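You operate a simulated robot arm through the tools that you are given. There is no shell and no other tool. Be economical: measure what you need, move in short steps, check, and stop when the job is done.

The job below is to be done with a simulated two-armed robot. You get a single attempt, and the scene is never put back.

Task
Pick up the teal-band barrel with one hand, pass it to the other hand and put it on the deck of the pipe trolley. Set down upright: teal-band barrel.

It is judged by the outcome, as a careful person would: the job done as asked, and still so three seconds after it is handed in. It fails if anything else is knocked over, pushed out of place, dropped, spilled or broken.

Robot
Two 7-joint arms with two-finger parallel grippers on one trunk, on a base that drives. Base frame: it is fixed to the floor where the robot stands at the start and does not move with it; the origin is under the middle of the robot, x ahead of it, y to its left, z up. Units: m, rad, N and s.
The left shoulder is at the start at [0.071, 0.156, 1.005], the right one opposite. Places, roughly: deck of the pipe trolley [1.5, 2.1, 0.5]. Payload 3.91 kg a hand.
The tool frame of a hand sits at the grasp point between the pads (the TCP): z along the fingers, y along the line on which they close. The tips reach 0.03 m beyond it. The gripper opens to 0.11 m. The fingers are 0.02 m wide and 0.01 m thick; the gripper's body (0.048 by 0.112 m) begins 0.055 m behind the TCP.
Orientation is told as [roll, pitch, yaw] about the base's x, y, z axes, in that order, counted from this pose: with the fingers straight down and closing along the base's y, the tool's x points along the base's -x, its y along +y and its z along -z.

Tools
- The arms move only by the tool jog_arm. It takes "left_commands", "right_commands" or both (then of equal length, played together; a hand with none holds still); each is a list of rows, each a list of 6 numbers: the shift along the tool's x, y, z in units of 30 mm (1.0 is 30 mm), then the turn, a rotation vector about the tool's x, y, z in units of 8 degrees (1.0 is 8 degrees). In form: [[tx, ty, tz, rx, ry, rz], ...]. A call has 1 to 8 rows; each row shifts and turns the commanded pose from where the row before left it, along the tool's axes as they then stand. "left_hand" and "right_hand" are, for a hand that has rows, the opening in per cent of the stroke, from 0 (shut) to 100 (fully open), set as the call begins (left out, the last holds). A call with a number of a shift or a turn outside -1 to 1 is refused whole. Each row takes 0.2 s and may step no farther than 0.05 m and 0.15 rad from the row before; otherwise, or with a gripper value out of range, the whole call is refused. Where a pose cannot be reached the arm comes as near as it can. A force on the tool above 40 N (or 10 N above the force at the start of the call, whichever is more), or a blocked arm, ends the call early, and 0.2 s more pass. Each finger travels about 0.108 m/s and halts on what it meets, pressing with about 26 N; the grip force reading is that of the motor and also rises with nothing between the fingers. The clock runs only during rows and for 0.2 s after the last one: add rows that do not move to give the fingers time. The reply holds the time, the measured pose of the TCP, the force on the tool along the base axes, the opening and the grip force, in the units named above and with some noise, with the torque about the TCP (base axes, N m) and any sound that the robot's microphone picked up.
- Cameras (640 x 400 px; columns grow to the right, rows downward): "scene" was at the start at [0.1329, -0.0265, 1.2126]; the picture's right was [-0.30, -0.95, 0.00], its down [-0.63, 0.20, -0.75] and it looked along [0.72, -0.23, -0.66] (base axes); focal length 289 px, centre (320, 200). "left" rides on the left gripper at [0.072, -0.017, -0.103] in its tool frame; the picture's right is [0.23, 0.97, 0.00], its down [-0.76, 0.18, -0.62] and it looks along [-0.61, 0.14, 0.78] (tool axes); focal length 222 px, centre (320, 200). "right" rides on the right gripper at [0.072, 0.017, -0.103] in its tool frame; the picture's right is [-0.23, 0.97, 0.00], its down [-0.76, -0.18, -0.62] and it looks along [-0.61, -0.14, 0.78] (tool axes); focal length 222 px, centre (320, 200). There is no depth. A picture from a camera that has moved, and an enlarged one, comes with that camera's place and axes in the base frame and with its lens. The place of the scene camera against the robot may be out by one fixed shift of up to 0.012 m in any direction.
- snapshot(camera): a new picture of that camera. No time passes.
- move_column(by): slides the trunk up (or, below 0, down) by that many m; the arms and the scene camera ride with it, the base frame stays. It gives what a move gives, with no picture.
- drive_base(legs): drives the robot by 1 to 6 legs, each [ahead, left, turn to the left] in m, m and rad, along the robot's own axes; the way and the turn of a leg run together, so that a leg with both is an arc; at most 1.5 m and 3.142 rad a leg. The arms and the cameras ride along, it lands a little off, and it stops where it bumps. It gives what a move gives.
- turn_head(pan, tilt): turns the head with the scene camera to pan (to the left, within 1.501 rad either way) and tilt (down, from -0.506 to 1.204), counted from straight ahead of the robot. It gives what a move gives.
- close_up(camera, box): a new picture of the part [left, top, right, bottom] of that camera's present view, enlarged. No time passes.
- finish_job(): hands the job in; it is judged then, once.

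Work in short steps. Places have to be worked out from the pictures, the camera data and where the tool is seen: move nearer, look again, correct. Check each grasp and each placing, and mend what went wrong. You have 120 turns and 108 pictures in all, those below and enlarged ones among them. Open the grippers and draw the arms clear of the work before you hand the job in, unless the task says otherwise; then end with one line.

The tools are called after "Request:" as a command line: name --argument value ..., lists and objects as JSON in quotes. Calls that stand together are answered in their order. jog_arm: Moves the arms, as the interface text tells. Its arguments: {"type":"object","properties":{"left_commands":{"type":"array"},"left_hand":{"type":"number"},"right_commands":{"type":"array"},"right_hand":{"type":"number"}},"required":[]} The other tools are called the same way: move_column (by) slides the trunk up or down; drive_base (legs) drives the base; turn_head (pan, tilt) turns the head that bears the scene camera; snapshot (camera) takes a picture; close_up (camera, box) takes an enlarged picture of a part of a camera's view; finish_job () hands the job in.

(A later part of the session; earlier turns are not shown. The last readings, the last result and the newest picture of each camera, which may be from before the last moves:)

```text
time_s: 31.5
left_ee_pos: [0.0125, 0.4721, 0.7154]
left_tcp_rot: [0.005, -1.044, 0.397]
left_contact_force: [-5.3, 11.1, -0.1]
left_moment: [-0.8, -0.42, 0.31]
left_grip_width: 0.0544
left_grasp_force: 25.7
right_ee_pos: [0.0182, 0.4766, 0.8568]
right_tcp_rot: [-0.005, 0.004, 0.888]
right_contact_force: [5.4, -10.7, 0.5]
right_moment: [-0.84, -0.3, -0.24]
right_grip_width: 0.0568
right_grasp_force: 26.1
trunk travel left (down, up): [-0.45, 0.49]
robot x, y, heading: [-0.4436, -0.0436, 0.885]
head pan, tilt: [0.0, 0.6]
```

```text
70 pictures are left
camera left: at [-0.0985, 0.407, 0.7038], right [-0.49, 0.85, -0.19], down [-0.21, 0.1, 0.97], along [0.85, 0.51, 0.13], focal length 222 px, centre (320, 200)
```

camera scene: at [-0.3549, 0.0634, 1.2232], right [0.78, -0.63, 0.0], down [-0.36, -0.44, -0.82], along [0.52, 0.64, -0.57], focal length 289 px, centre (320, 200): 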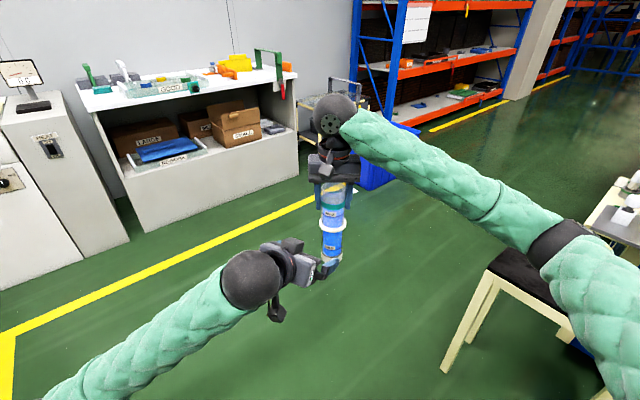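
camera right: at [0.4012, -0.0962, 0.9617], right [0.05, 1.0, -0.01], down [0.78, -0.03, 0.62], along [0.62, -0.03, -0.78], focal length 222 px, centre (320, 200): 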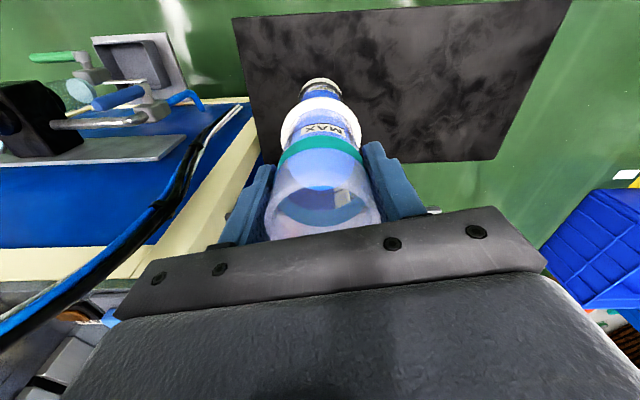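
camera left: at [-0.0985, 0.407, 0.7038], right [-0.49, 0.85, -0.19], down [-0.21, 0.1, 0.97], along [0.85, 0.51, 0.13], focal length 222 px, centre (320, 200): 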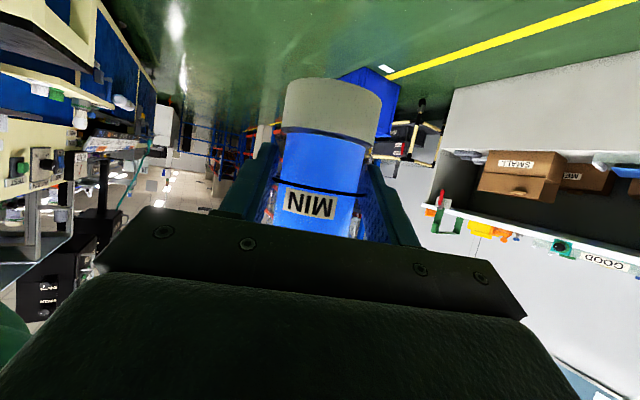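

Both hold it, with a 12 N sideways squeeze; I shift the left hand 2 mm along its +y to relax it.

Request:
jog_arm --left_commands '[[0, 0.07, 0, 0, 0, 0], [0, 0, 0, 0, 0, 0]]'

```text
time_s: 32.1
left_ee_pos: [0.0111, 0.4738, 0.7153]
left_tcp_rot: [0.004, -1.044, 0.396]
left_contact_force: [-6.1, -4.2, 0.7]
left_moment: [0.23, -0.28, 0.05]
left_grip_width: 0.0544
left_grasp_force: 26.3
right_ee_pos: [0.0188, 0.4756, 0.8584]
right_tcp_rot: [-0.004, 0.003, 0.889]
right_contact_force: [5.6, 4.3, -0.3]
right_moment: [0.34, -0.45, -0.08]
right_grip_width: 0.0572
right_grasp_force: 26.6
trunk travel left (down, up): [-0.45, 0.49]
robot x, y, heading: [-0.4442, -0.0446, 0.887]
head pan, tilt: [0.0, 0.6]
```

Sideways is relaxed; 7 N remains along the approach. Ease the left hand back by 1 mm.

Request:
jog_arm --left_commands '[[0.017, -0.007, -0.03, 0, 0, 0], [0, 0, 0, 0, 0, 0]]'

```text
time_s: 32.7
left_ee_pos: [0.0112, 0.4746, 0.715]
left_tcp_rot: [0.005, -1.043, 0.397]
left_contact_force: [4.6, -1.5, -2.6]
left_moment: [-0.06, 0.53, -0.01]
left_grip_width: 0.0545
left_grasp_force: 26.1
right_ee_pos: [0.0179, 0.4762, 0.8576]
right_tcp_rot: [-0.003, 0.003, 0.89]
right_contact_force: [-4.1, 0.9, 3.2]
right_moment: [0.33, 0.19, 0.0]
right_grip_width: 0.0572
right_grasp_force: 25.5
trunk travel left (down, up): [-0.45, 0.49]
robot x, y, heading: [-0.4445, -0.0427, 0.885]
head pan, tilt: [0.0, 0.6]
```

Internal forces are small now. Release the right hand, the left holding still.

Request:
jog_arm --right_commands '[[0, 0, 0, 0, 0, 0], [0, 0, 0, 0, 0, 0], [0, 0, 0, 0, 0, 0]]' --right_hand 100

Request:
close_up --camera "scene" --box '[260, 130, 400, 300]'

Request:
snapshot --camera "right"

```text
time_s: 33.5
left_ee_pos: [0.0109, 0.4737, 0.7157]
left_tcp_rot: [0.007, -1.043, 0.395]
left_contact_force: [1.4, -0.7, 0.6]
left_moment: [-0.01, 0.06, -0.02]
left_grip_width: 0.0545
left_grasp_force: 26.4
right_ee_pos: [0.0179, 0.4753, 0.8568]
right_tcp_rot: [-0.005, 0.005, 0.888]
right_contact_force: [-0.8, 0.2, 0.1]
right_moment: [0.03, 0.01, -0.01]
right_grip_width: 0.1098
right_grasp_force: 0.1
trunk travel left (down, up): [-0.45, 0.49]
robot x, y, heading: [-0.4461, -0.0403, 0.885]
head pan, tilt: [0.0, 0.6]
```

```text
2.35 times, centred on (330, 215) of scene
camera zoom: at [-0.3551, 0.0634, 1.2231], right [0.77, -0.63, 0.0], down [-0.36, -0.44, -0.82], along [0.52, 0.64, -0.57], focal length 680 px, centre (296, 165)
```

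zoom: 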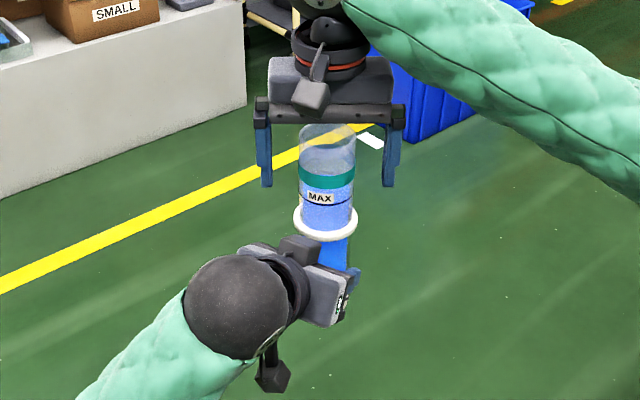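

```text
68 pictures are left
camera right: at [-0.0403, 0.4295, 0.9613], right [-0.61, 0.79, -0.01], down [0.62, 0.48, 0.62], along [0.49, 0.38, -0.78], focal length 222 px, centre (320, 200)
```

right: 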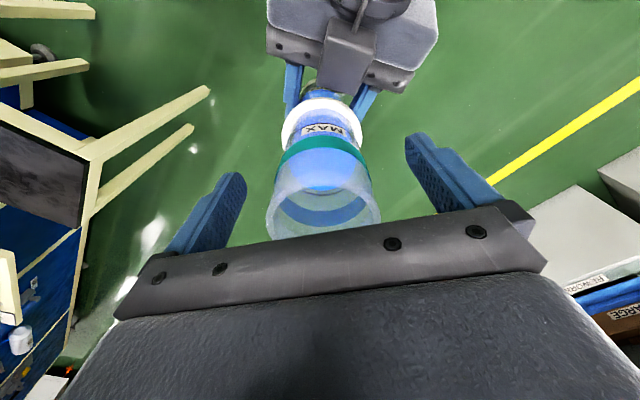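

The left hand holds the barrel alone. Raise the right hand clear, then move it to the right.

Request:
jog_arm --right_commands '[[0, 0, -0.7, 0, 0, 0], [0, 0, -1, 0, 0, 0], [0, 0, -1, 0, 0, 0], [0, -0.5, -1, 0, 0, 0], [0.3, -0.9, -0.3, 0, 0, 0], [0.5, -1, 0, 0, 0, 0], [0.5, -1, 0, 0, 0, 0], [0.5, -1, 0, 0, 0, 0]]'

Request:
snapshot --camera "scene"

```text
time_s: 35.3
left_ee_pos: [0.0101, 0.4736, 0.7154]
left_tcp_rot: [0.006, -1.044, 0.398]
left_contact_force: [-0.2, -0.9, 0.1]
left_moment: [-0.02, 0.06, -0.02]
left_grip_width: 0.0544
left_grasp_force: 26.6
right_ee_pos: [0.0842, 0.3517, 0.9784]
right_tcp_rot: [-0.004, 0.004, 0.891]
right_contact_force: [-0.8, -0.1, 0.0]
right_moment: [0.03, 0.0, 0.0]
right_grip_width: 0.11
right_grasp_force: 0.1
trunk travel left (down, up): [-0.45, 0.49]
robot x, y, heading: [-0.4451, -0.0423, 0.89]
head pan, tilt: [0.0, 0.6]
```

```text
67 pictures are left
camera scene: at [-0.3549, 0.0629, 1.2232], right [0.78, -0.63, 0.0], down [-0.36, -0.44, -0.82], along [0.52, 0.64, -0.57], focal length 289 px, centre (320, 200)
```

scene: 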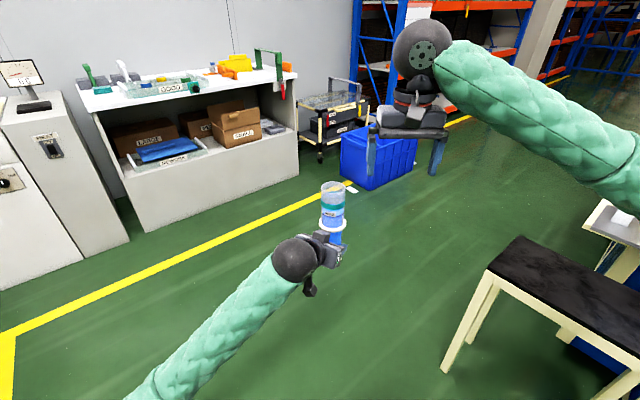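

Draw the right hand in towards the body, raise the trunk 0.1 m for clearance, then drive part of the way straight ahead (the spot (0.72, 1.35) lies on the present heading).

Request:
jog_arm --right_commands '[[0.9, -0.5, 0, 0, 0, 0], [0.9, -0.5, 0, 0, 0, 0], [0.9, -0.5, 0, 0, 0, 0], [0.9, -0.5, 0, 0, 0, 0], [0.9, -0.5, 0, 0, 0, 0]]'

Request:
move_column --by 0.1

Request:
drive_base --legs '[[0.6, 0, 0], [0.5, 0, 0]]'

Request:
snapshot --camera "scene"

```text
time_s: 36.5
left_ee_pos: [0.01, 0.4743, 0.7165]
left_tcp_rot: [0.007, -1.046, 0.396]
left_contact_force: [0.1, -0.3, 0.0]
left_moment: [-0.02, 0.05, 0.03]
left_grip_width: 0.0542
left_grasp_force: 25.5
right_ee_pos: [0.0591, 0.1982, 0.979]
right_tcp_rot: [-0.005, 0.004, 0.89]
right_contact_force: [0.2, 0.2, 0.2]
right_moment: [0.02, -0.05, -0.02]
right_grip_width: 0.1097
right_grasp_force: 0.1
trunk travel left (down, up): [-0.45, 0.49]
robot x, y, heading: [-0.4461, -0.0431, 0.884]
head pan, tilt: [0.0, 0.6]
```

```text
time_s: 37.8
left_ee_pos: [0.0106, 0.4743, 0.815]
left_tcp_rot: [0.006, -1.044, 0.397]
left_contact_force: [-0.1, -0.4, -3.9]
left_moment: [-0.01, 0.06, -0.01]
left_grip_width: 0.0542
left_grasp_force: 26.0
right_ee_pos: [0.0601, 0.1989, 1.0791]
right_tcp_rot: [-0.006, 0.003, 0.887]
right_contact_force: [0.7, 0.8, -0.7]
right_moment: [0.01, -0.01, 0.01]
right_grip_width: 0.1102
right_grasp_force: 0.2
trunk travel left (down, up): [-0.55, 0.39]
robot x, y, heading: [-0.4456, -0.0414, 0.889]
head pan, tilt: [0.0, 0.6]
```

```text
time_s: 43.8
left_ee_pos: [0.7132, 1.329, 0.8146]
left_tcp_rot: [0.004, -1.043, 0.394]
left_contact_force: [0.3, 0.7, -3.0]
left_moment: [-0.07, 0.04, -0.01]
left_grip_width: 0.0543
left_grasp_force: 26.1
right_ee_pos: [0.7604, 1.054, 1.0784]
right_tcp_rot: [-0.005, 0.003, 0.886]
right_contact_force: [0.3, 0.4, 0.7]
right_moment: [0.0, 0.01, 0.02]
right_grip_width: 0.11
right_grasp_force: 0.1
trunk travel left (down, up): [-0.55, 0.39]
robot x, y, heading: [0.2516, 0.8122, 0.883]
head pan, tilt: [0.0, 0.6]
```

```text
66 pictures are left
camera scene: at [0.3449, 0.9205, 1.323], right [0.77, -0.64, 0.0], down [-0.36, -0.44, -0.82], along [0.52, 0.64, -0.57], focal length 289 px, centre (320, 200)
```

scene: 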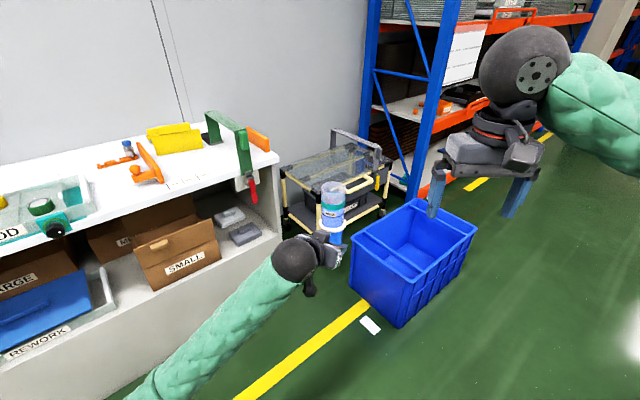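

Held with weight reading ≈3.5 N. Enlarge the trolley.

Request:
close_up --camera "scene" --box '[260, 110, 420, 260]'

```text
2.67 times, centred on (340, 185) of scene
camera zoom: at [0.3449, 0.9205, 1.323], right [0.77, -0.64, 0.0], down [-0.36, -0.44, -0.82], along [0.52, 0.64, -0.57], focal length 770 px, centre (267, 240)
```

zoom: 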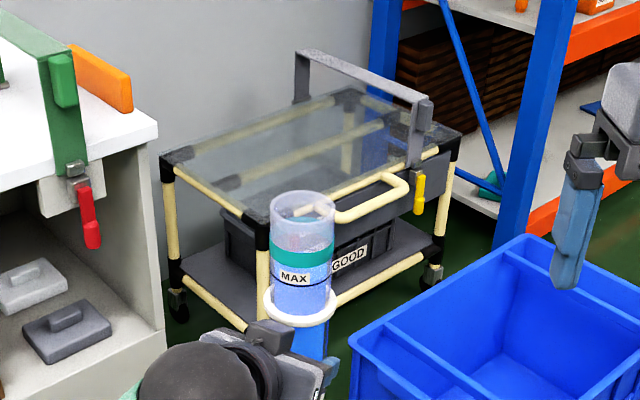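

Deck (clear plate in pipe frame) spans about x 1.13–1.66, y 1.88–2.22, arch at x≈1.55; target spot ≈(1.27, 2.00). I drive to a stance near (0.74, 1.24), keeping off bin and bench.

Request:
drive_base --legs '[[0.3, -0.1, 0], [0.25, 0, 0]]'

Request:
turn_head --pan 0.0 --tilt 0.8

Request:
snapshot --camera "scene"

```text
time_s: 47.3
left_ee_pos: [1.1332, 1.6863, 0.8154]
left_tcp_rot: [0.006, -1.042, 0.396]
left_contact_force: [0.3, 0.8, -3.5]
left_moment: [-0.07, 0.0, -0.02]
left_grip_width: 0.054
left_grasp_force: 25.8
right_ee_pos: [1.1816, 1.4125, 1.0778]
right_tcp_rot: [-0.005, 0.004, 0.886]
right_contact_force: [0.7, 0.3, 0.0]
right_moment: [-0.01, 0.02, -0.03]
right_grip_width: 0.11
right_grasp_force: 0.0
trunk travel left (down, up): [-0.55, 0.39]
robot x, y, heading: [0.676, 1.1683, 0.881]
head pan, tilt: [0.0, 0.6]
```

```text
time_s: 48.0
left_ee_pos: [1.1314, 1.6858, 0.8152]
left_tcp_rot: [0.004, -1.044, 0.395]
left_contact_force: [-0.8, -0.4, -3.9]
left_moment: [-0.02, 0.02, -0.03]
left_grip_width: 0.0544
left_grasp_force: 25.7
right_ee_pos: [1.1797, 1.4107, 1.078]
right_tcp_rot: [-0.007, 0.003, 0.887]
right_contact_force: [0.5, -0.5, 0.2]
right_moment: [-0.01, 0.03, -0.01]
right_grip_width: 0.1099
right_grasp_force: 0.1
trunk travel left (down, up): [-0.55, 0.39]
robot x, y, heading: [0.6765, 1.166, 0.884]
head pan, tilt: [0.0, 0.799]
```

```text
64 pictures are left
camera scene: at [0.7603, 1.2705, 1.3063], right [0.77, -0.63, 0.0], down [-0.45, -0.55, -0.7], along [0.44, 0.54, -0.72], focal length 289 px, centre (320, 200)
```

scene: 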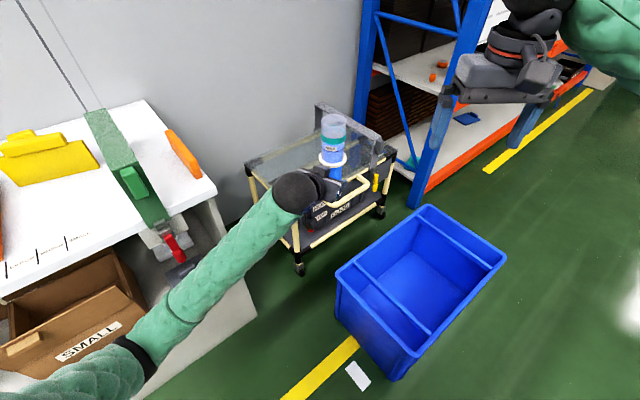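

The forearm should stay away from the bench corner, so I swing the left hand's heading about the vertical by 0.6 rad in place (barrel stays upright).

Request:
jog_arm --left_commands '[[0, 0, 0, -0.53, 0, -0.307], [0, 0, 0, -0.53, 0, -0.307], [0, 0, 0, -0.53, 0, -0.307], [0, 0, 0, -0.53, 0, -0.307], [0, 0, 0, -0.53, 0, -0.307], [0, 0, 0, -0.53, 0, -0.307], [0, 0, 0, -0.53, 0, -0.307], [0, 0, 0, 0, 0, 0]]'

Request:
snapshot --camera "scene"

```text
time_s: 49.8
left_ee_pos: [1.1322, 1.6864, 0.8153]
left_tcp_rot: [0.006, -1.046, 0.992]
left_contact_force: [-0.3, -0.2, -3.9]
left_moment: [-0.02, 0.06, 0.03]
left_grip_width: 0.0543
left_grasp_force: 25.6
right_ee_pos: [1.1809, 1.4104, 1.0782]
right_tcp_rot: [-0.005, 0.004, 0.887]
right_contact_force: [-0.2, 0.5, 0.7]
right_moment: [-0.06, -0.01, 0.0]
right_grip_width: 0.1101
right_grasp_force: 0.0
trunk travel left (down, up): [-0.55, 0.39]
robot x, y, heading: [0.6698, 1.1713, 0.884]
head pan, tilt: [0.0, 0.799]
```

```text
63 pictures are left
camera scene: at [0.7601, 1.2708, 1.3062], right [0.77, -0.63, 0.0], down [-0.46, -0.55, -0.7], along [0.44, 0.54, -0.72], focal length 289 px, centre (320, 200)
```

scene: 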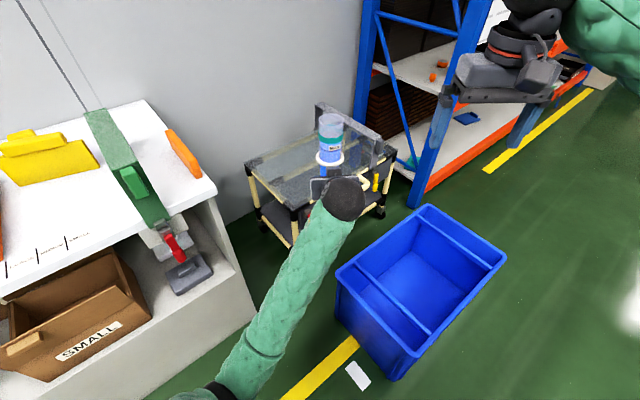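

The arm now clears the bench well. Drive 0.12 m ahead, 0.03 m to the right.

Request:
drive_base --legs '[[0.12, -0.03, 0]]'

Request:
snapshot --camera "scene"

Request:
snapshot --camera "left"

```text
time_s: 51.1
left_ee_pos: [1.2317, 1.7603, 0.8136]
left_tcp_rot: [0.009, -1.044, 0.989]
left_contact_force: [0.4, 0.6, -4.6]
left_moment: [-0.03, 0.04, 0.04]
left_grip_width: 0.054
left_grasp_force: 25.6
right_ee_pos: [1.2799, 1.4844, 1.077]
right_tcp_rot: [-0.002, 0.006, 0.886]
right_contact_force: [0.4, 0.1, 0.0]
right_moment: [-0.01, 0.01, 0.0]
right_grip_width: 0.1099
right_grasp_force: 0.1
trunk travel left (down, up): [-0.55, 0.39]
robot x, y, heading: [0.7727, 1.2471, 0.882]
head pan, tilt: [0.0, 0.799]
```

```text
62 pictures are left
camera scene: at [0.8609, 1.3439, 1.3059], right [0.77, -0.63, 0.0], down [-0.46, -0.56, -0.7], along [0.44, 0.54, -0.72], focal length 289 px, centre (320, 200)
```

scene: 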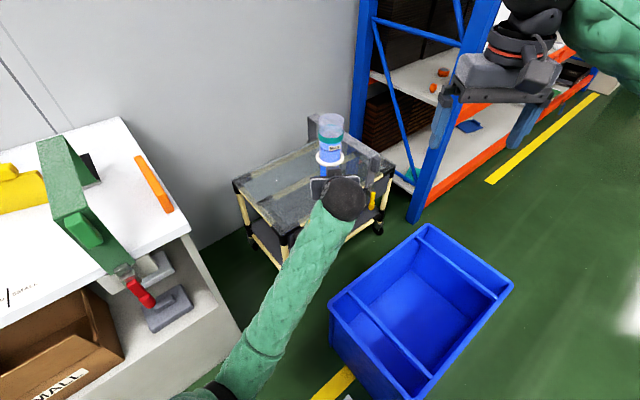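

```text
61 pictures are left
camera left: at [1.1768, 1.6437, 0.8028], right [-0.88, 0.43, -0.19], down [-0.23, -0.04, 0.97], along [0.41, 0.9, 0.13], focal length 222 px, centre (320, 200)
```

left: 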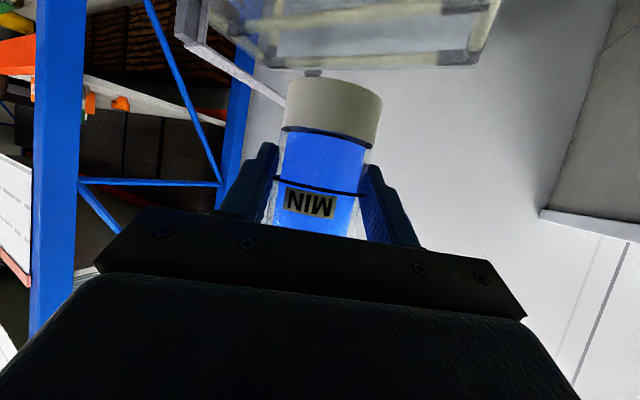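

Deck corners stay consistent (front-left (1.154, 1.877), back-left (1.153, 2.239), z≈0.5). Move the barrel horizontally to above (1.285, 2.00).

Request:
jog_arm --left_commands '[[-0.237, 0.191, 0.41, 0, 0, 0], [-0.426, 0.344, 0.737, 0, 0, 0], [-0.568, 0.458, 0.983, 0, 0, 0], [-0.568, 0.458, 0.983, 0, 0, 0], [-0.568, 0.458, 0.983, 0, 0, 0], [-0.568, 0.458, 0.983, 0, 0, 0], [-0.52, 0.42, 0.9, 0, 0, 0], [-0.331, 0.267, 0.573, 0, 0, 0]]'

Request:
snapshot --camera "scene"

Request:
snapshot --camera "left"

```text
time_s: 52.9
left_ee_pos: [1.2769, 1.999, 0.8155]
left_tcp_rot: [0.007, -1.045, 0.99]
left_contact_force: [0.3, -0.5, -3.3]
left_moment: [-0.03, 0.06, -0.01]
left_grip_width: 0.0543
left_grasp_force: 25.8
right_ee_pos: [1.2791, 1.4826, 1.0786]
right_tcp_rot: [-0.004, 0.003, 0.887]
right_contact_force: [0.5, 0.4, 0.2]
right_moment: [0.0, 0.02, 0.0]
right_grip_width: 0.1102
right_grasp_force: 0.0
trunk travel left (down, up): [-0.55, 0.39]
robot x, y, heading: [0.7765, 1.2451, 0.88]
head pan, tilt: [0.0, 0.799]
```

```text
60 pictures are left
camera scene: at [0.8593, 1.343, 1.3062], right [0.77, -0.63, 0.0], down [-0.46, -0.55, -0.7], along [0.44, 0.54, -0.72], focal length 289 px, centre (320, 200)
```

scene: 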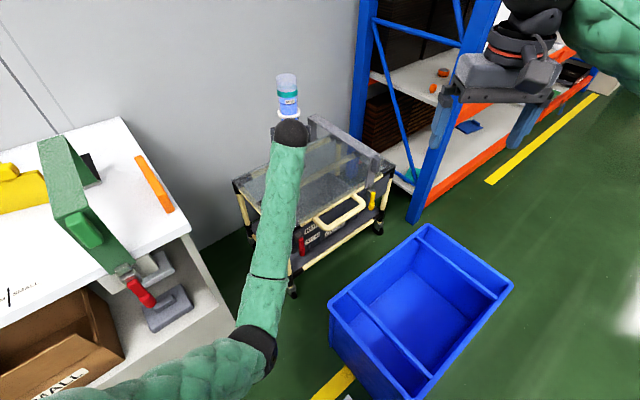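

```text
59 pictures are left
camera left: at [1.2219, 1.8833, 0.8055], right [-0.88, 0.43, -0.19], down [-0.23, -0.04, 0.97], along [0.41, 0.9, 0.13], focal length 222 px, centre (320, 200)
```

left: 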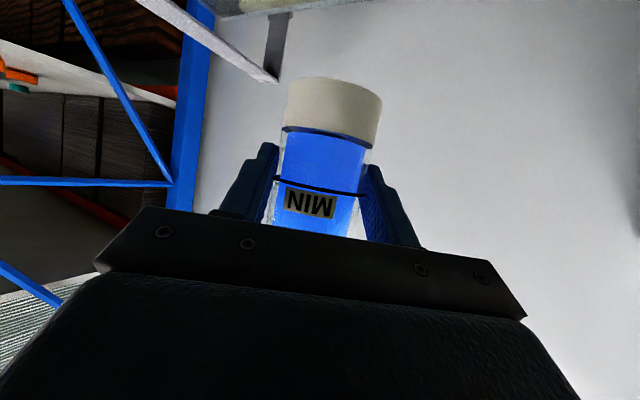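

Over the deck. Lower the trunk by 0.15 m, which keeps the arm's shape.

Request:
move_column --by -0.15

Request:
snapshot --camera "scene"

Request:
snapshot --camera "left"

```text
time_s: 54.6
left_ee_pos: [1.2762, 1.9985, 0.6677]
left_tcp_rot: [0.006, -1.045, 0.994]
left_contact_force: [-0.1, 0.6, -3.8]
left_moment: [-0.04, 0.05, 0.02]
left_grip_width: 0.054
left_grasp_force: 25.7
right_ee_pos: [1.2786, 1.4834, 0.9279]
right_tcp_rot: [-0.004, 0.003, 0.886]
right_contact_force: [-0.2, -0.1, -0.2]
right_moment: [0.0, -0.03, -0.03]
right_grip_width: 0.1101
right_grasp_force: 0.1
trunk travel left (down, up): [-0.4, 0.54]
robot x, y, heading: [0.772, 1.2431, 0.886]
head pan, tilt: [0.0, 0.799]
```

```text
58 pictures are left
camera scene: at [0.8589, 1.3426, 1.1564], right [0.77, -0.63, 0.0], down [-0.46, -0.55, -0.7], along [0.44, 0.54, -0.72], focal length 289 px, centre (320, 200)
```

scene: 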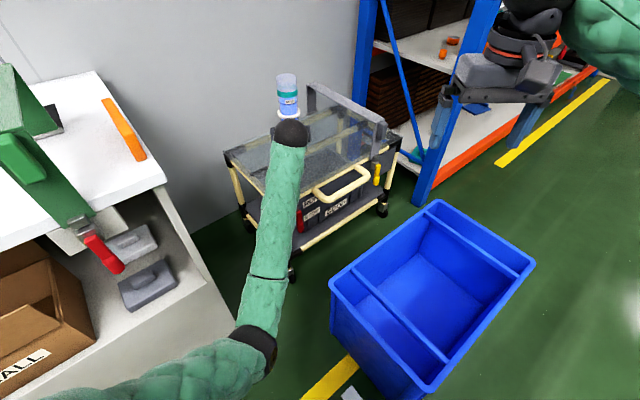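

```text
57 pictures are left
camera left: at [1.2215, 1.8828, 0.6562], right [-0.88, 0.43, -0.19], down [-0.23, -0.04, 0.97], along [0.41, 0.9, 0.13], focal length 222 px, centre (320, 200)
```

left: 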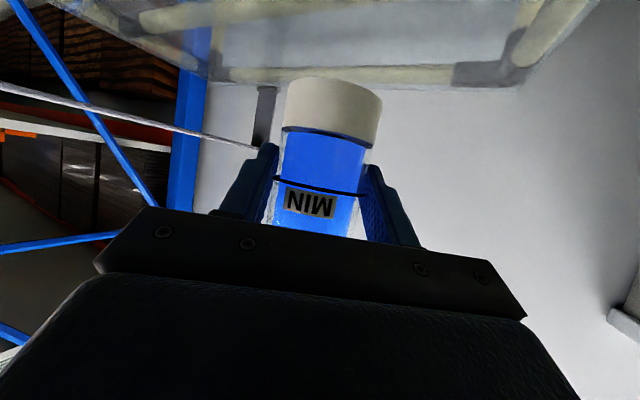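

Deck height from this view ≈0.498; barrel bottom now ≈0.595. Lower another 0.06 m.

Request:
move_column --by -0.06

Request:
snapshot --camera "left"

Request:
close_up --camera "scene" --box '[210, 50, 410, 230]'

```text
time_s: 55.6
left_ee_pos: [1.2761, 1.9988, 0.6082]
left_tcp_rot: [0.007, -1.044, 0.994]
left_contact_force: [0.1, 1.2, -4.1]
left_moment: [-0.03, 0.0, -0.02]
left_grip_width: 0.0543
left_grasp_force: 25.7
right_ee_pos: [1.2796, 1.4827, 0.8678]
right_tcp_rot: [-0.005, 0.003, 0.887]
right_contact_force: [-0.7, 1.2, 0.6]
right_moment: [-0.03, -0.01, 0.0]
right_grip_width: 0.1099
right_grasp_force: 0.1
trunk travel left (down, up): [-0.34, 0.6]
robot x, y, heading: [0.7717, 1.2389, 0.882]
head pan, tilt: [0.0, 0.799]
```

```text
56 pictures are left
camera left: at [1.2215, 1.8827, 0.5964], right [-0.88, 0.43, -0.19], down [-0.23, -0.04, 0.97], along [0.41, 0.9, 0.13], focal length 222 px, centre (320, 200)
```

left: 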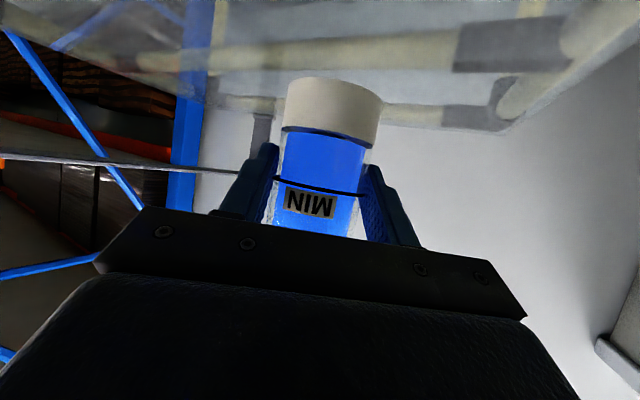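

```text
2.22 times, centred on (310, 140) of scene
camera zoom: at [0.8587, 1.3425, 1.0964], right [0.77, -0.63, 0.0], down [-0.45, -0.55, -0.7], along [0.44, 0.54, -0.72], focal length 642 px, centre (342, 333)
```

zoom: 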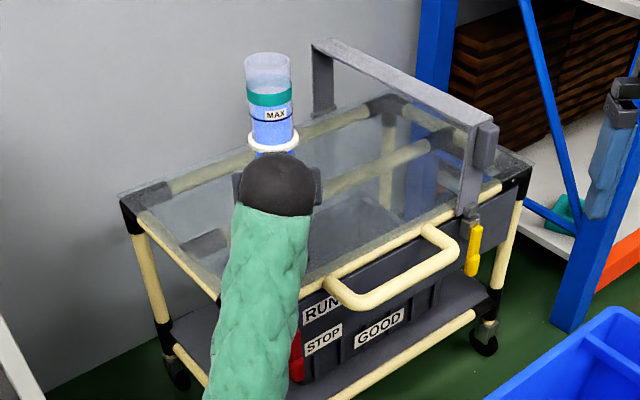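

A cross pipe appears near y≈2.05 at deck level, so I shift back to y≈1.96, between pipes, and then lower 25 mm.

Request:
jog_arm --left_commands '[[0.18, -0.23, -0.31, 0, 0, 0], [0.18, -0.23, -0.31, 0, 0, 0], [0.18, -0.23, -0.31, 0, 0, 0], [0.144, 0, 0.083, 0, 0, 0], [0.144, 0, 0.083, 0, 0, 0], [0.144, 0, 0.083, 0, 0, 0], [0.144, 0, 0.083, 0, 0, 0], [0.144, 0, 0.083, 0, 0, 0]]'

Request:
snapshot --camera "left"

Request:
close_up --camera "scene" --box '[210, 50, 410, 230]'

```text
time_s: 57.6
left_ee_pos: [1.2648, 1.9866, 0.604]
left_tcp_rot: [0.073, -1.082, 0.951]
left_contact_force: [0.4, 0.1, -4.3]
left_moment: [-0.01, 0.04, 0.01]
left_grip_width: 0.0543
left_grasp_force: 25.7
right_ee_pos: [1.279, 1.4825, 0.8686]
right_tcp_rot: [-0.001, 0.003, 0.885]
right_contact_force: [0.3, 0.0, -0.4]
right_moment: [-0.01, 0.01, -0.03]
right_grip_width: 0.1096
right_grasp_force: 0.1
trunk travel left (down, up): [-0.34, 0.6]
robot x, y, heading: [0.7714, 1.2402, 0.884]
head pan, tilt: [0.0, 0.799]
stopped in row 8 (left hand): the arm was blocked; the commanded pose is now the measured one
```

```text
54 pictures are left
camera left: at [1.2124, 1.8711, 0.587], right [-0.89, 0.42, -0.17], down [-0.22, -0.09, 0.97], along [0.4, 0.9, 0.17], focal length 222 px, centre (320, 200)
```

left: 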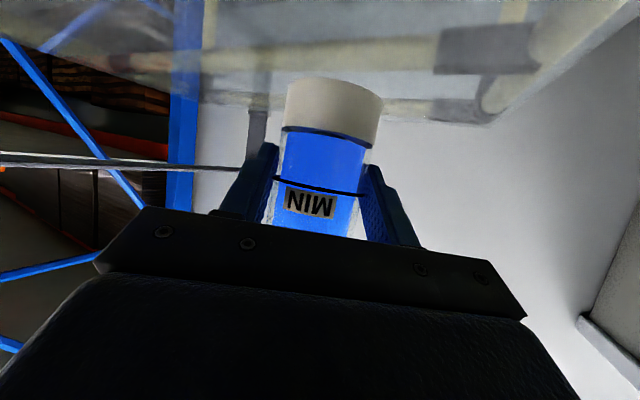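

```text
2.22 times, centred on (310, 140) of scene
camera zoom: at [0.859, 1.3428, 1.0962], right [0.77, -0.63, 0.0], down [-0.46, -0.55, -0.7], along [0.44, 0.54, -0.72], focal length 642 px, centre (342, 333)
```

zoom: 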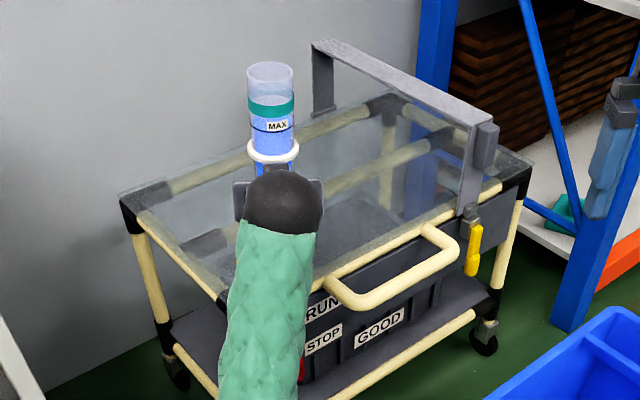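

The arm stopped blocked with no tool force — probably a joint limit or the forearm/elbow. Look at the elbow before going on.

Request:
turn_head --pan 0.35 --tilt 1.1

Request:
snapshot --camera "scene"

```text
time_s: 58.5
left_ee_pos: [1.2658, 1.9856, 0.6035]
left_tcp_rot: [0.073, -1.081, 0.951]
left_contact_force: [0.4, -0.6, -3.8]
left_moment: [-0.02, 0.01, -0.03]
left_grip_width: 0.0541
left_grasp_force: 26.3
right_ee_pos: [1.2779, 1.4842, 0.8682]
right_tcp_rot: [-0.005, 0.003, 0.887]
right_contact_force: [-1.0, 0.0, 1.1]
right_moment: [0.0, 0.02, 0.01]
right_grip_width: 0.11
right_grasp_force: 0.1
trunk travel left (down, up): [-0.34, 0.6]
robot x, y, heading: [0.7758, 1.2416, 0.879]
head pan, tilt: [0.351, 1.1]
```

```text
52 pictures are left
camera scene: at [0.8288, 1.3399, 1.0745], right [0.94, -0.33, 0.0], down [-0.29, -0.84, -0.45], along [0.15, 0.43, -0.89], focal length 289 px, centre (320, 200)
```

scene: 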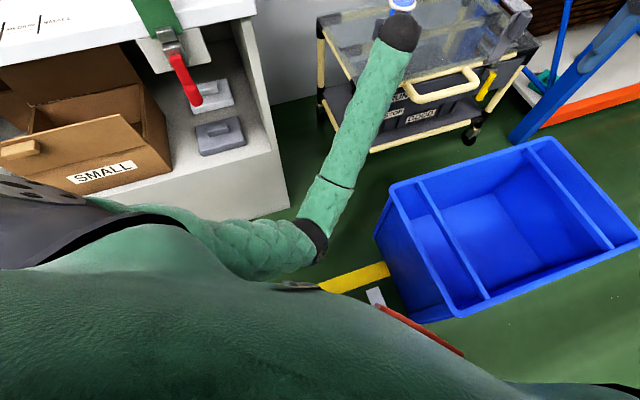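

No contact seen: the elbow hangs low, so it is a wrist limit. Return to the previous good pose (restoring the level orientation); then I use base and trunk instead of the arm.

Request:
jog_arm --left_commands '[[-0.13, -0.03, 0.13, 0.07, 0.09, -0.05], [-0.13, -0.03, 0.13, 0.07, 0.09, -0.05], [-0.13, -0.03, 0.14, 0.07, 0.1, -0.04], [0, 0, 0, 0, 0, 0]]'

```text
time_s: 59.5
left_ee_pos: [1.2754, 2.0013, 0.6063]
left_tcp_rot: [0.011, -1.042, 0.991]
left_contact_force: [0.4, -0.6, -3.4]
left_moment: [-0.05, 0.02, -0.01]
left_grip_width: 0.0542
left_grasp_force: 26.4
right_ee_pos: [1.2783, 1.4845, 0.8685]
right_tcp_rot: [-0.004, 0.004, 0.888]
right_contact_force: [-0.1, 0.2, -1.1]
right_moment: [0.0, 0.02, 0.04]
right_grip_width: 0.1101
right_grasp_force: 0.1
trunk travel left (down, up): [-0.34, 0.6]
robot x, y, heading: [0.7715, 1.2443, 0.881]
head pan, tilt: [0.351, 1.1]
```

Level again. Drive back 45 mm so the barrel sits between the pipes, then lower the trunk 20 mm.

Request:
drive_base --legs '[[-0.045, 0, 0]]'

Request:
move_column --by -0.02

Request:
turn_head --pan 0.0 --tilt 0.7

Request:
snapshot --camera "left"

Request:
close_up --camera "scene" --box '[210, 70, 410, 270]'

```text
time_s: 60.4
left_ee_pos: [1.2469, 1.9651, 0.6089]
left_tcp_rot: [0.01, -1.047, 0.993]
left_contact_force: [-0.4, -0.1, -4.3]
left_moment: [-0.02, 0.06, 0.01]
left_grip_width: 0.0543
left_grasp_force: 26.3
right_ee_pos: [1.2502, 1.4478, 0.8696]
right_tcp_rot: [-0.006, 0.001, 0.885]
right_contact_force: [0.2, 0.4, 0.6]
right_moment: [-0.02, -0.01, 0.0]
right_grip_width: 0.1101
right_grasp_force: 0.0
trunk travel left (down, up): [-0.34, 0.6]
robot x, y, heading: [0.745, 1.2037, 0.886]
head pan, tilt: [0.351, 1.1]
```

```text
time_s: 61.0
left_ee_pos: [1.246, 1.9664, 0.5891]
left_tcp_rot: [0.013, -1.046, 0.992]
left_contact_force: [0.2, 0.3, -3.8]
left_moment: [-0.01, 0.0, 0.05]
left_grip_width: 0.0541
left_grasp_force: 25.8
right_ee_pos: [1.2502, 1.4483, 0.8479]
right_tcp_rot: [-0.005, 0.005, 0.884]
right_contact_force: [0.3, -0.5, -1.7]
right_moment: [-0.01, -0.01, -0.01]
right_grip_width: 0.1099
right_grasp_force: 0.0
trunk travel left (down, up): [-0.32, 0.62]
robot x, y, heading: [0.7418, 1.2062, 0.884]
head pan, tilt: [0.351, 1.1]
```

```text
time_s: 61.9
left_ee_pos: [1.2458, 1.9661, 0.5881]
left_tcp_rot: [0.011, -1.046, 0.992]
left_contact_force: [0.6, -0.4, -4.0]
left_moment: [-0.07, 0.03, 0.01]
left_grip_width: 0.0544
left_grasp_force: 26.0
right_ee_pos: [1.2503, 1.4468, 0.848]
right_tcp_rot: [-0.006, 0.002, 0.886]
right_contact_force: [-0.3, -0.1, 1.0]
right_moment: [-0.01, 0.03, 0.01]
right_grip_width: 0.1102
right_grasp_force: 0.1
trunk travel left (down, up): [-0.32, 0.62]
robot x, y, heading: [0.7397, 1.2081, 0.883]
head pan, tilt: [0.0, 0.7]
```

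```text
51 pictures are left
camera left: at [1.1918, 1.85, 0.577], right [-0.88, 0.43, -0.19], down [-0.23, -0.04, 0.97], along [0.41, 0.9, 0.13], focal length 222 px, centre (320, 200)
```

left: 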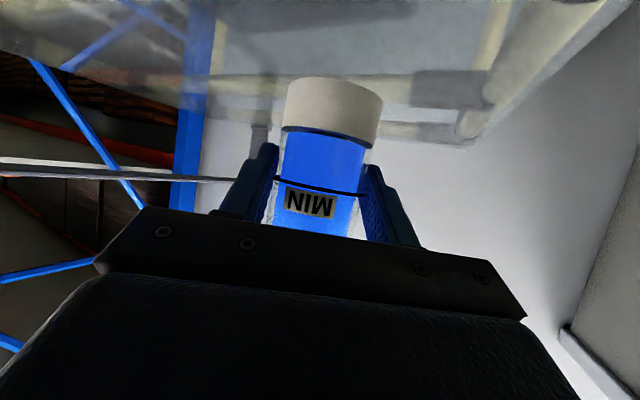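

```text
2.00 times, centred on (310, 170) of scene
camera zoom: at [0.8329, 1.3108, 1.0844], right [0.77, -0.63, 0.0], down [-0.41, -0.5, -0.76], along [0.48, 0.59, -0.65], focal length 578 px, centre (340, 260)
```

zoom: 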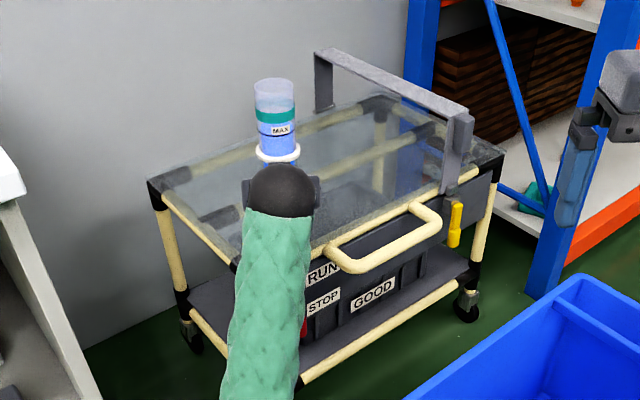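

Check how the clear plate sits relative to the pipes.

Request:
close_up --camera "scene" --box '[300, 90, 410, 190]'

Request:
close_up --camera "left" --box '[220, 30, 560, 200]'

Request:
close_up --camera "scene" --box '[210, 110, 320, 210]'

```text
4.00 times, centred on (355, 140) of scene
camera zoom: at [0.8329, 1.3108, 1.0844], right [0.77, -0.63, 0.0], down [-0.41, -0.5, -0.76], along [0.48, 0.59, -0.65], focal length 1156 px, centre (180, 440)
```

zoom: 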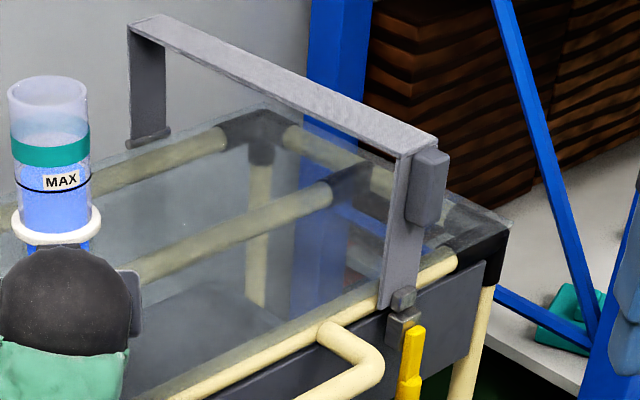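

```text
1.88 times, centred on (390, 115) of left
camera zoom: at [1.1918, 1.85, 0.577], right [-0.88, 0.43, -0.19], down [-0.23, -0.04, 0.97], along [0.41, 0.9, 0.13], focal length 418 px, centre (188, 360)
```

zoom: 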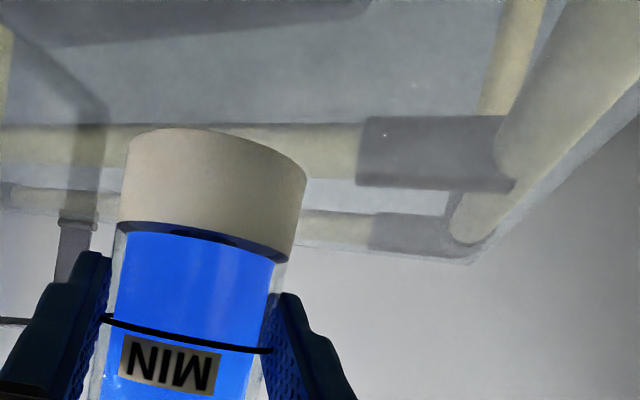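

```text
4.00 times, centred on (265, 160) of scene
camera zoom: at [0.8329, 1.3108, 1.0844], right [0.77, -0.63, 0.0], down [-0.41, -0.5, -0.76], along [0.48, 0.59, -0.65], focal length 1156 px, centre (540, 360)
```

zoom: 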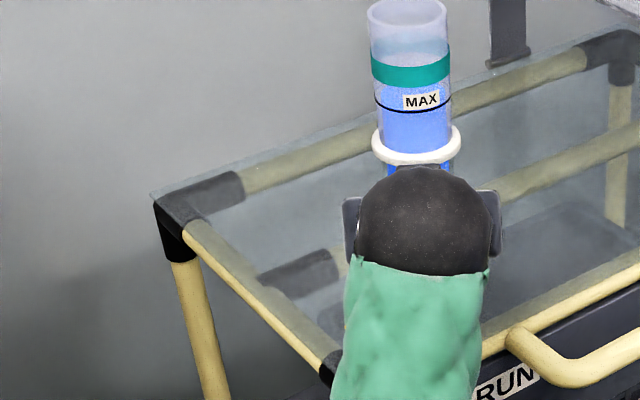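

The clear plate lies on top of the frame, flat and empty. Lower in small trunk steps, watching the force.

Request:
move_column --by -0.008

Request:
move_column --by -0.004

```text
time_s: 62.5
left_ee_pos: [1.2469, 1.9664, 0.5797]
left_tcp_rot: [0.012, -1.045, 0.992]
left_contact_force: [-0.8, 0.0, -3.0]
left_moment: [-0.03, 0.05, 0.02]
left_grip_width: 0.0542
left_grasp_force: 25.9
right_ee_pos: [1.2498, 1.4472, 0.8407]
right_tcp_rot: [-0.006, 0.004, 0.885]
right_contact_force: [0.2, -0.5, -0.2]
right_moment: [-0.01, -0.03, -0.01]
right_grip_width: 0.1102
right_grasp_force: 0.0
trunk travel left (down, up): [-0.312, 0.628]
robot x, y, heading: [0.7443, 1.2045, 0.885]
head pan, tilt: [0.0, 0.7]
```

```text
time_s: 63.0
left_ee_pos: [1.2465, 1.9647, 0.5771]
left_tcp_rot: [0.012, -1.045, 0.991]
left_contact_force: [0.6, -0.4, -3.9]
left_moment: [0.01, 0.03, -0.01]
left_grip_width: 0.0542
left_grasp_force: 25.4
right_ee_pos: [1.25, 1.4473, 0.8363]
right_tcp_rot: [-0.005, 0.003, 0.886]
right_contact_force: [0.9, -0.5, 0.1]
right_moment: [-0.05, -0.02, -0.04]
right_grip_width: 0.1101
right_grasp_force: 0.1
trunk travel left (down, up): [-0.308, 0.632]
robot x, y, heading: [0.7467, 1.2082, 0.884]
head pan, tilt: [0.0, 0.7]
```

No contact yet; continue in 3–4 mm steps.

Request:
move_column --by -0.003

Request:
move_column --by -0.003

Request:
snapshot --camera "left"

```text
time_s: 63.5
left_ee_pos: [1.2462, 1.9662, 0.5734]
left_tcp_rot: [0.01, -1.046, 0.99]
left_contact_force: [-0.4, 0.0, -3.9]
left_moment: [-0.01, 0.05, -0.01]
left_grip_width: 0.054
left_grasp_force: 25.9
right_ee_pos: [1.2506, 1.4469, 0.8345]
right_tcp_rot: [-0.005, 0.003, 0.885]
right_contact_force: [-0.4, 0.9, -0.9]
right_moment: [0.0, -0.02, 0.01]
right_grip_width: 0.1099
right_grasp_force: 0.1
trunk travel left (down, up): [-0.305, 0.635]
robot x, y, heading: [0.7477, 1.2087, 0.885]
head pan, tilt: [0.0, 0.7]
```

```text
time_s: 64.0
left_ee_pos: [1.2457, 1.9649, 0.57]
left_tcp_rot: [0.011, -1.045, 0.991]
left_contact_force: [0.8, 0.4, -3.7]
left_moment: [-0.03, 0.03, -0.02]
left_grip_width: 0.0544
left_grasp_force: 26.1
right_ee_pos: [1.25, 1.4475, 0.8297]
right_tcp_rot: [-0.004, 0.005, 0.885]
right_contact_force: [-0.7, 0.1, 0.3]
right_moment: [0.02, -0.01, 0.02]
right_grip_width: 0.1099
right_grasp_force: 0.0
trunk travel left (down, up): [-0.302, 0.638]
robot x, y, heading: [0.745, 1.2049, 0.884]
head pan, tilt: [0.0, 0.7]
```

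```text
46 pictures are left
camera left: at [1.1918, 1.8499, 0.5593], right [-0.88, 0.43, -0.19], down [-0.23, -0.04, 0.97], along [0.41, 0.9, 0.13], focal length 222 px, centre (320, 200)
```

left: 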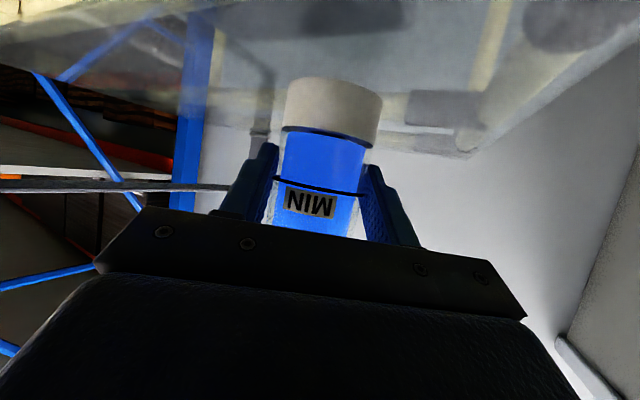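

Still free. Continue.

Request:
move_column --by -0.003

Request:
move_column --by -0.003

Request:
move_column --by -0.003

```text
time_s: 64.5
left_ee_pos: [1.2457, 1.9657, 0.5685]
left_tcp_rot: [0.013, -1.045, 0.991]
left_contact_force: [0.2, 0.2, -4.4]
left_moment: [-0.02, 0.04, 0.01]
left_grip_width: 0.054
left_grasp_force: 25.6
right_ee_pos: [1.2491, 1.4485, 0.8278]
right_tcp_rot: [-0.005, 0.003, 0.884]
right_contact_force: [0.1, 0.1, -0.1]
right_moment: [-0.01, -0.01, -0.01]
right_grip_width: 0.1099
right_grasp_force: 0.0
trunk travel left (down, up): [-0.299, 0.641]
robot x, y, heading: [0.7428, 1.2079, 0.881]
head pan, tilt: [0.0, 0.7]
```

```text
time_s: 65.1
left_ee_pos: [1.246, 1.9657, 0.5646]
left_tcp_rot: [0.012, -1.046, 0.991]
left_contact_force: [-0.1, 1.0, -3.6]
left_moment: [0.0, 0.03, 0.03]
left_grip_width: 0.054
left_grasp_force: 26.0
right_ee_pos: [1.2495, 1.4488, 0.8243]
right_tcp_rot: [-0.005, 0.002, 0.883]
right_contact_force: [0.8, 0.6, -0.3]
right_moment: [0.0, 0.0, -0.01]
right_grip_width: 0.11
right_grasp_force: 0.0
trunk travel left (down, up): [-0.296, 0.644]
robot x, y, heading: [0.7413, 1.2078, 0.882]
head pan, tilt: [0.0, 0.7]
```

```text
time_s: 65.6
left_ee_pos: [1.2471, 1.9655, 0.5615]
left_tcp_rot: [0.012, -1.045, 0.992]
left_contact_force: [0.3, 0.5, -3.7]
left_moment: [-0.07, 0.05, -0.03]
left_grip_width: 0.0541
left_grasp_force: 26.3
right_ee_pos: [1.2508, 1.4475, 0.8229]
right_tcp_rot: [-0.006, 0.005, 0.884]
right_contact_force: [-0.2, -0.5, 0.2]
right_moment: [-0.02, 0.0, 0.0]
right_grip_width: 0.1099
right_grasp_force: 0.1
trunk travel left (down, up): [-0.293, 0.647]
robot x, y, heading: [0.7411, 1.2032, 0.89]
head pan, tilt: [0.0, 0.7]
```

No contact yet; from the left view the bottom is nearer to the hand than assumed (≈52 mm below TCP), so ≈1 cm remains. Continue.

Request:
move_column --by -0.003

Request:
move_column --by -0.003

Request:
snapshot --camera "left"

Request:
close_up --camera "scene" --box '[220, 90, 340, 210]'

```text
time_s: 66.1
left_ee_pos: [1.2453, 1.9655, 0.5596]
left_tcp_rot: [0.013, -1.046, 0.991]
left_contact_force: [0.4, -0.8, -3.1]
left_moment: [-0.04, 0.01, -0.01]
left_grip_width: 0.0542
left_grasp_force: 26.1
right_ee_pos: [1.2503, 1.4481, 0.8189]
right_tcp_rot: [-0.005, 0.004, 0.886]
right_contact_force: [-0.6, -0.9, 0.3]
right_moment: [0.0, 0.01, -0.01]
right_grip_width: 0.1101
right_grasp_force: 0.0
trunk travel left (down, up): [-0.29, 0.65]
robot x, y, heading: [0.745, 1.211, 0.886]
head pan, tilt: [0.0, 0.7]
```

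```text
time_s: 66.6
left_ee_pos: [1.2471, 1.9661, 0.5554]
left_tcp_rot: [0.012, -1.045, 0.991]
left_contact_force: [-0.2, -0.4, -3.8]
left_moment: [0.0, 0.03, 0.02]
left_grip_width: 0.0541
left_grasp_force: 26.0
right_ee_pos: [1.2502, 1.4484, 0.8158]
right_tcp_rot: [-0.007, 0.004, 0.884]
right_contact_force: [-0.2, -0.2, 0.2]
right_moment: [0.0, 0.01, -0.01]
right_grip_width: 0.1102
right_grasp_force: 0.0
trunk travel left (down, up): [-0.287, 0.653]
robot x, y, heading: [0.747, 1.2073, 0.885]
head pan, tilt: [0.0, 0.7]
```

```text
45 pictures are left
camera left: at [1.1918, 1.8499, 0.5441], right [-0.88, 0.43, -0.19], down [-0.23, -0.04, 0.97], along [0.41, 0.9, 0.13], focal length 222 px, centre (320, 200)
```

left: 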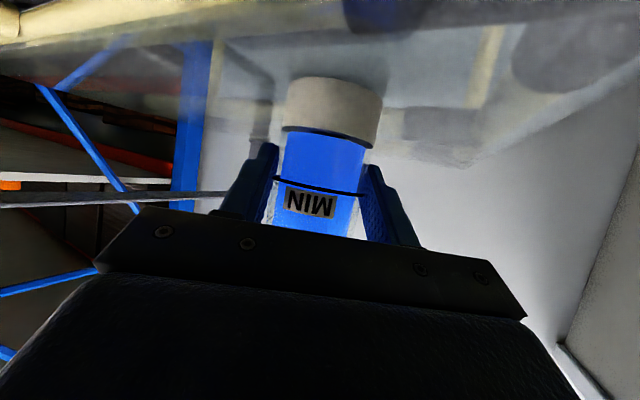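

```text
3.33 times, centred on (280, 150) of scene
camera zoom: at [0.8328, 1.3107, 1.0515], right [0.77, -0.63, 0.0], down [-0.41, -0.5, -0.76], along [0.48, 0.59, -0.64], focal length 963 px, centre (453, 367)
```

zoom: 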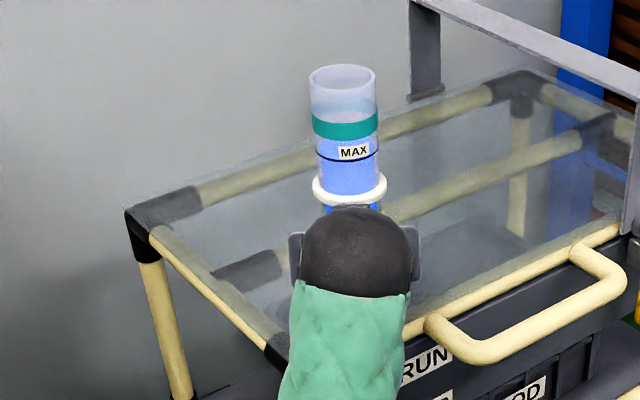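

The plate now mirrors the barrel just below it; the gap is small. Continue 3 mm steps.

Request:
move_column --by -0.003

Request:
move_column --by -0.003

Request:
close_up --camera "left" --box '[220, 0, 480, 160]'

```text
time_s: 67.2
left_ee_pos: [1.2466, 1.9649, 0.5543]
left_tcp_rot: [0.012, -1.047, 0.992]
left_contact_force: [-0.7, 1.6, 6.5]
left_moment: [-0.14, -0.07, 0.01]
left_grip_width: 0.054
left_grasp_force: 26.1
right_ee_pos: [1.2494, 1.4479, 0.8135]
right_tcp_rot: [-0.006, 0.002, 0.886]
right_contact_force: [0.6, 0.0, -0.4]
right_moment: [0.04, -0.01, 0.0]
right_grip_width: 0.1098
right_grasp_force: 0.0
trunk travel left (down, up): [-0.284, 0.656]
robot x, y, heading: [0.7425, 1.207, 0.885]
head pan, tilt: [0.0, 0.7]
```

```text
time_s: 67.7
left_ee_pos: [1.247, 1.966, 0.5531]
left_tcp_rot: [0.011, -1.05, 0.994]
left_contact_force: [-1.3, 3.5, 19.9]
left_moment: [-0.12, -0.11, -0.03]
left_grip_width: 0.0546
left_grasp_force: 26.4
right_ee_pos: [1.2495, 1.4459, 0.81]
right_tcp_rot: [-0.006, 0.003, 0.886]
right_contact_force: [0.5, 0.2, -1.3]
right_moment: [0.01, 0.0, -0.02]
right_grip_width: 0.1098
right_grasp_force: 0.1
trunk travel left (down, up): [-0.281, 0.659]
robot x, y, heading: [0.7463, 1.2062, 0.883]
head pan, tilt: [0.0, 0.7]
```

```text
2.46 times, centred on (350, 80) of left
camera zoom: at [1.1914, 1.8495, 0.5406], right [-0.88, 0.43, -0.19], down [-0.23, -0.04, 0.97], along [0.41, 0.9, 0.14], focal length 547 px, centre (246, 495)
```

zoom: 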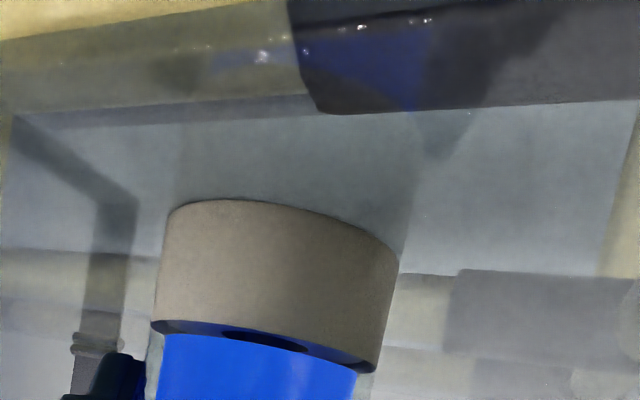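

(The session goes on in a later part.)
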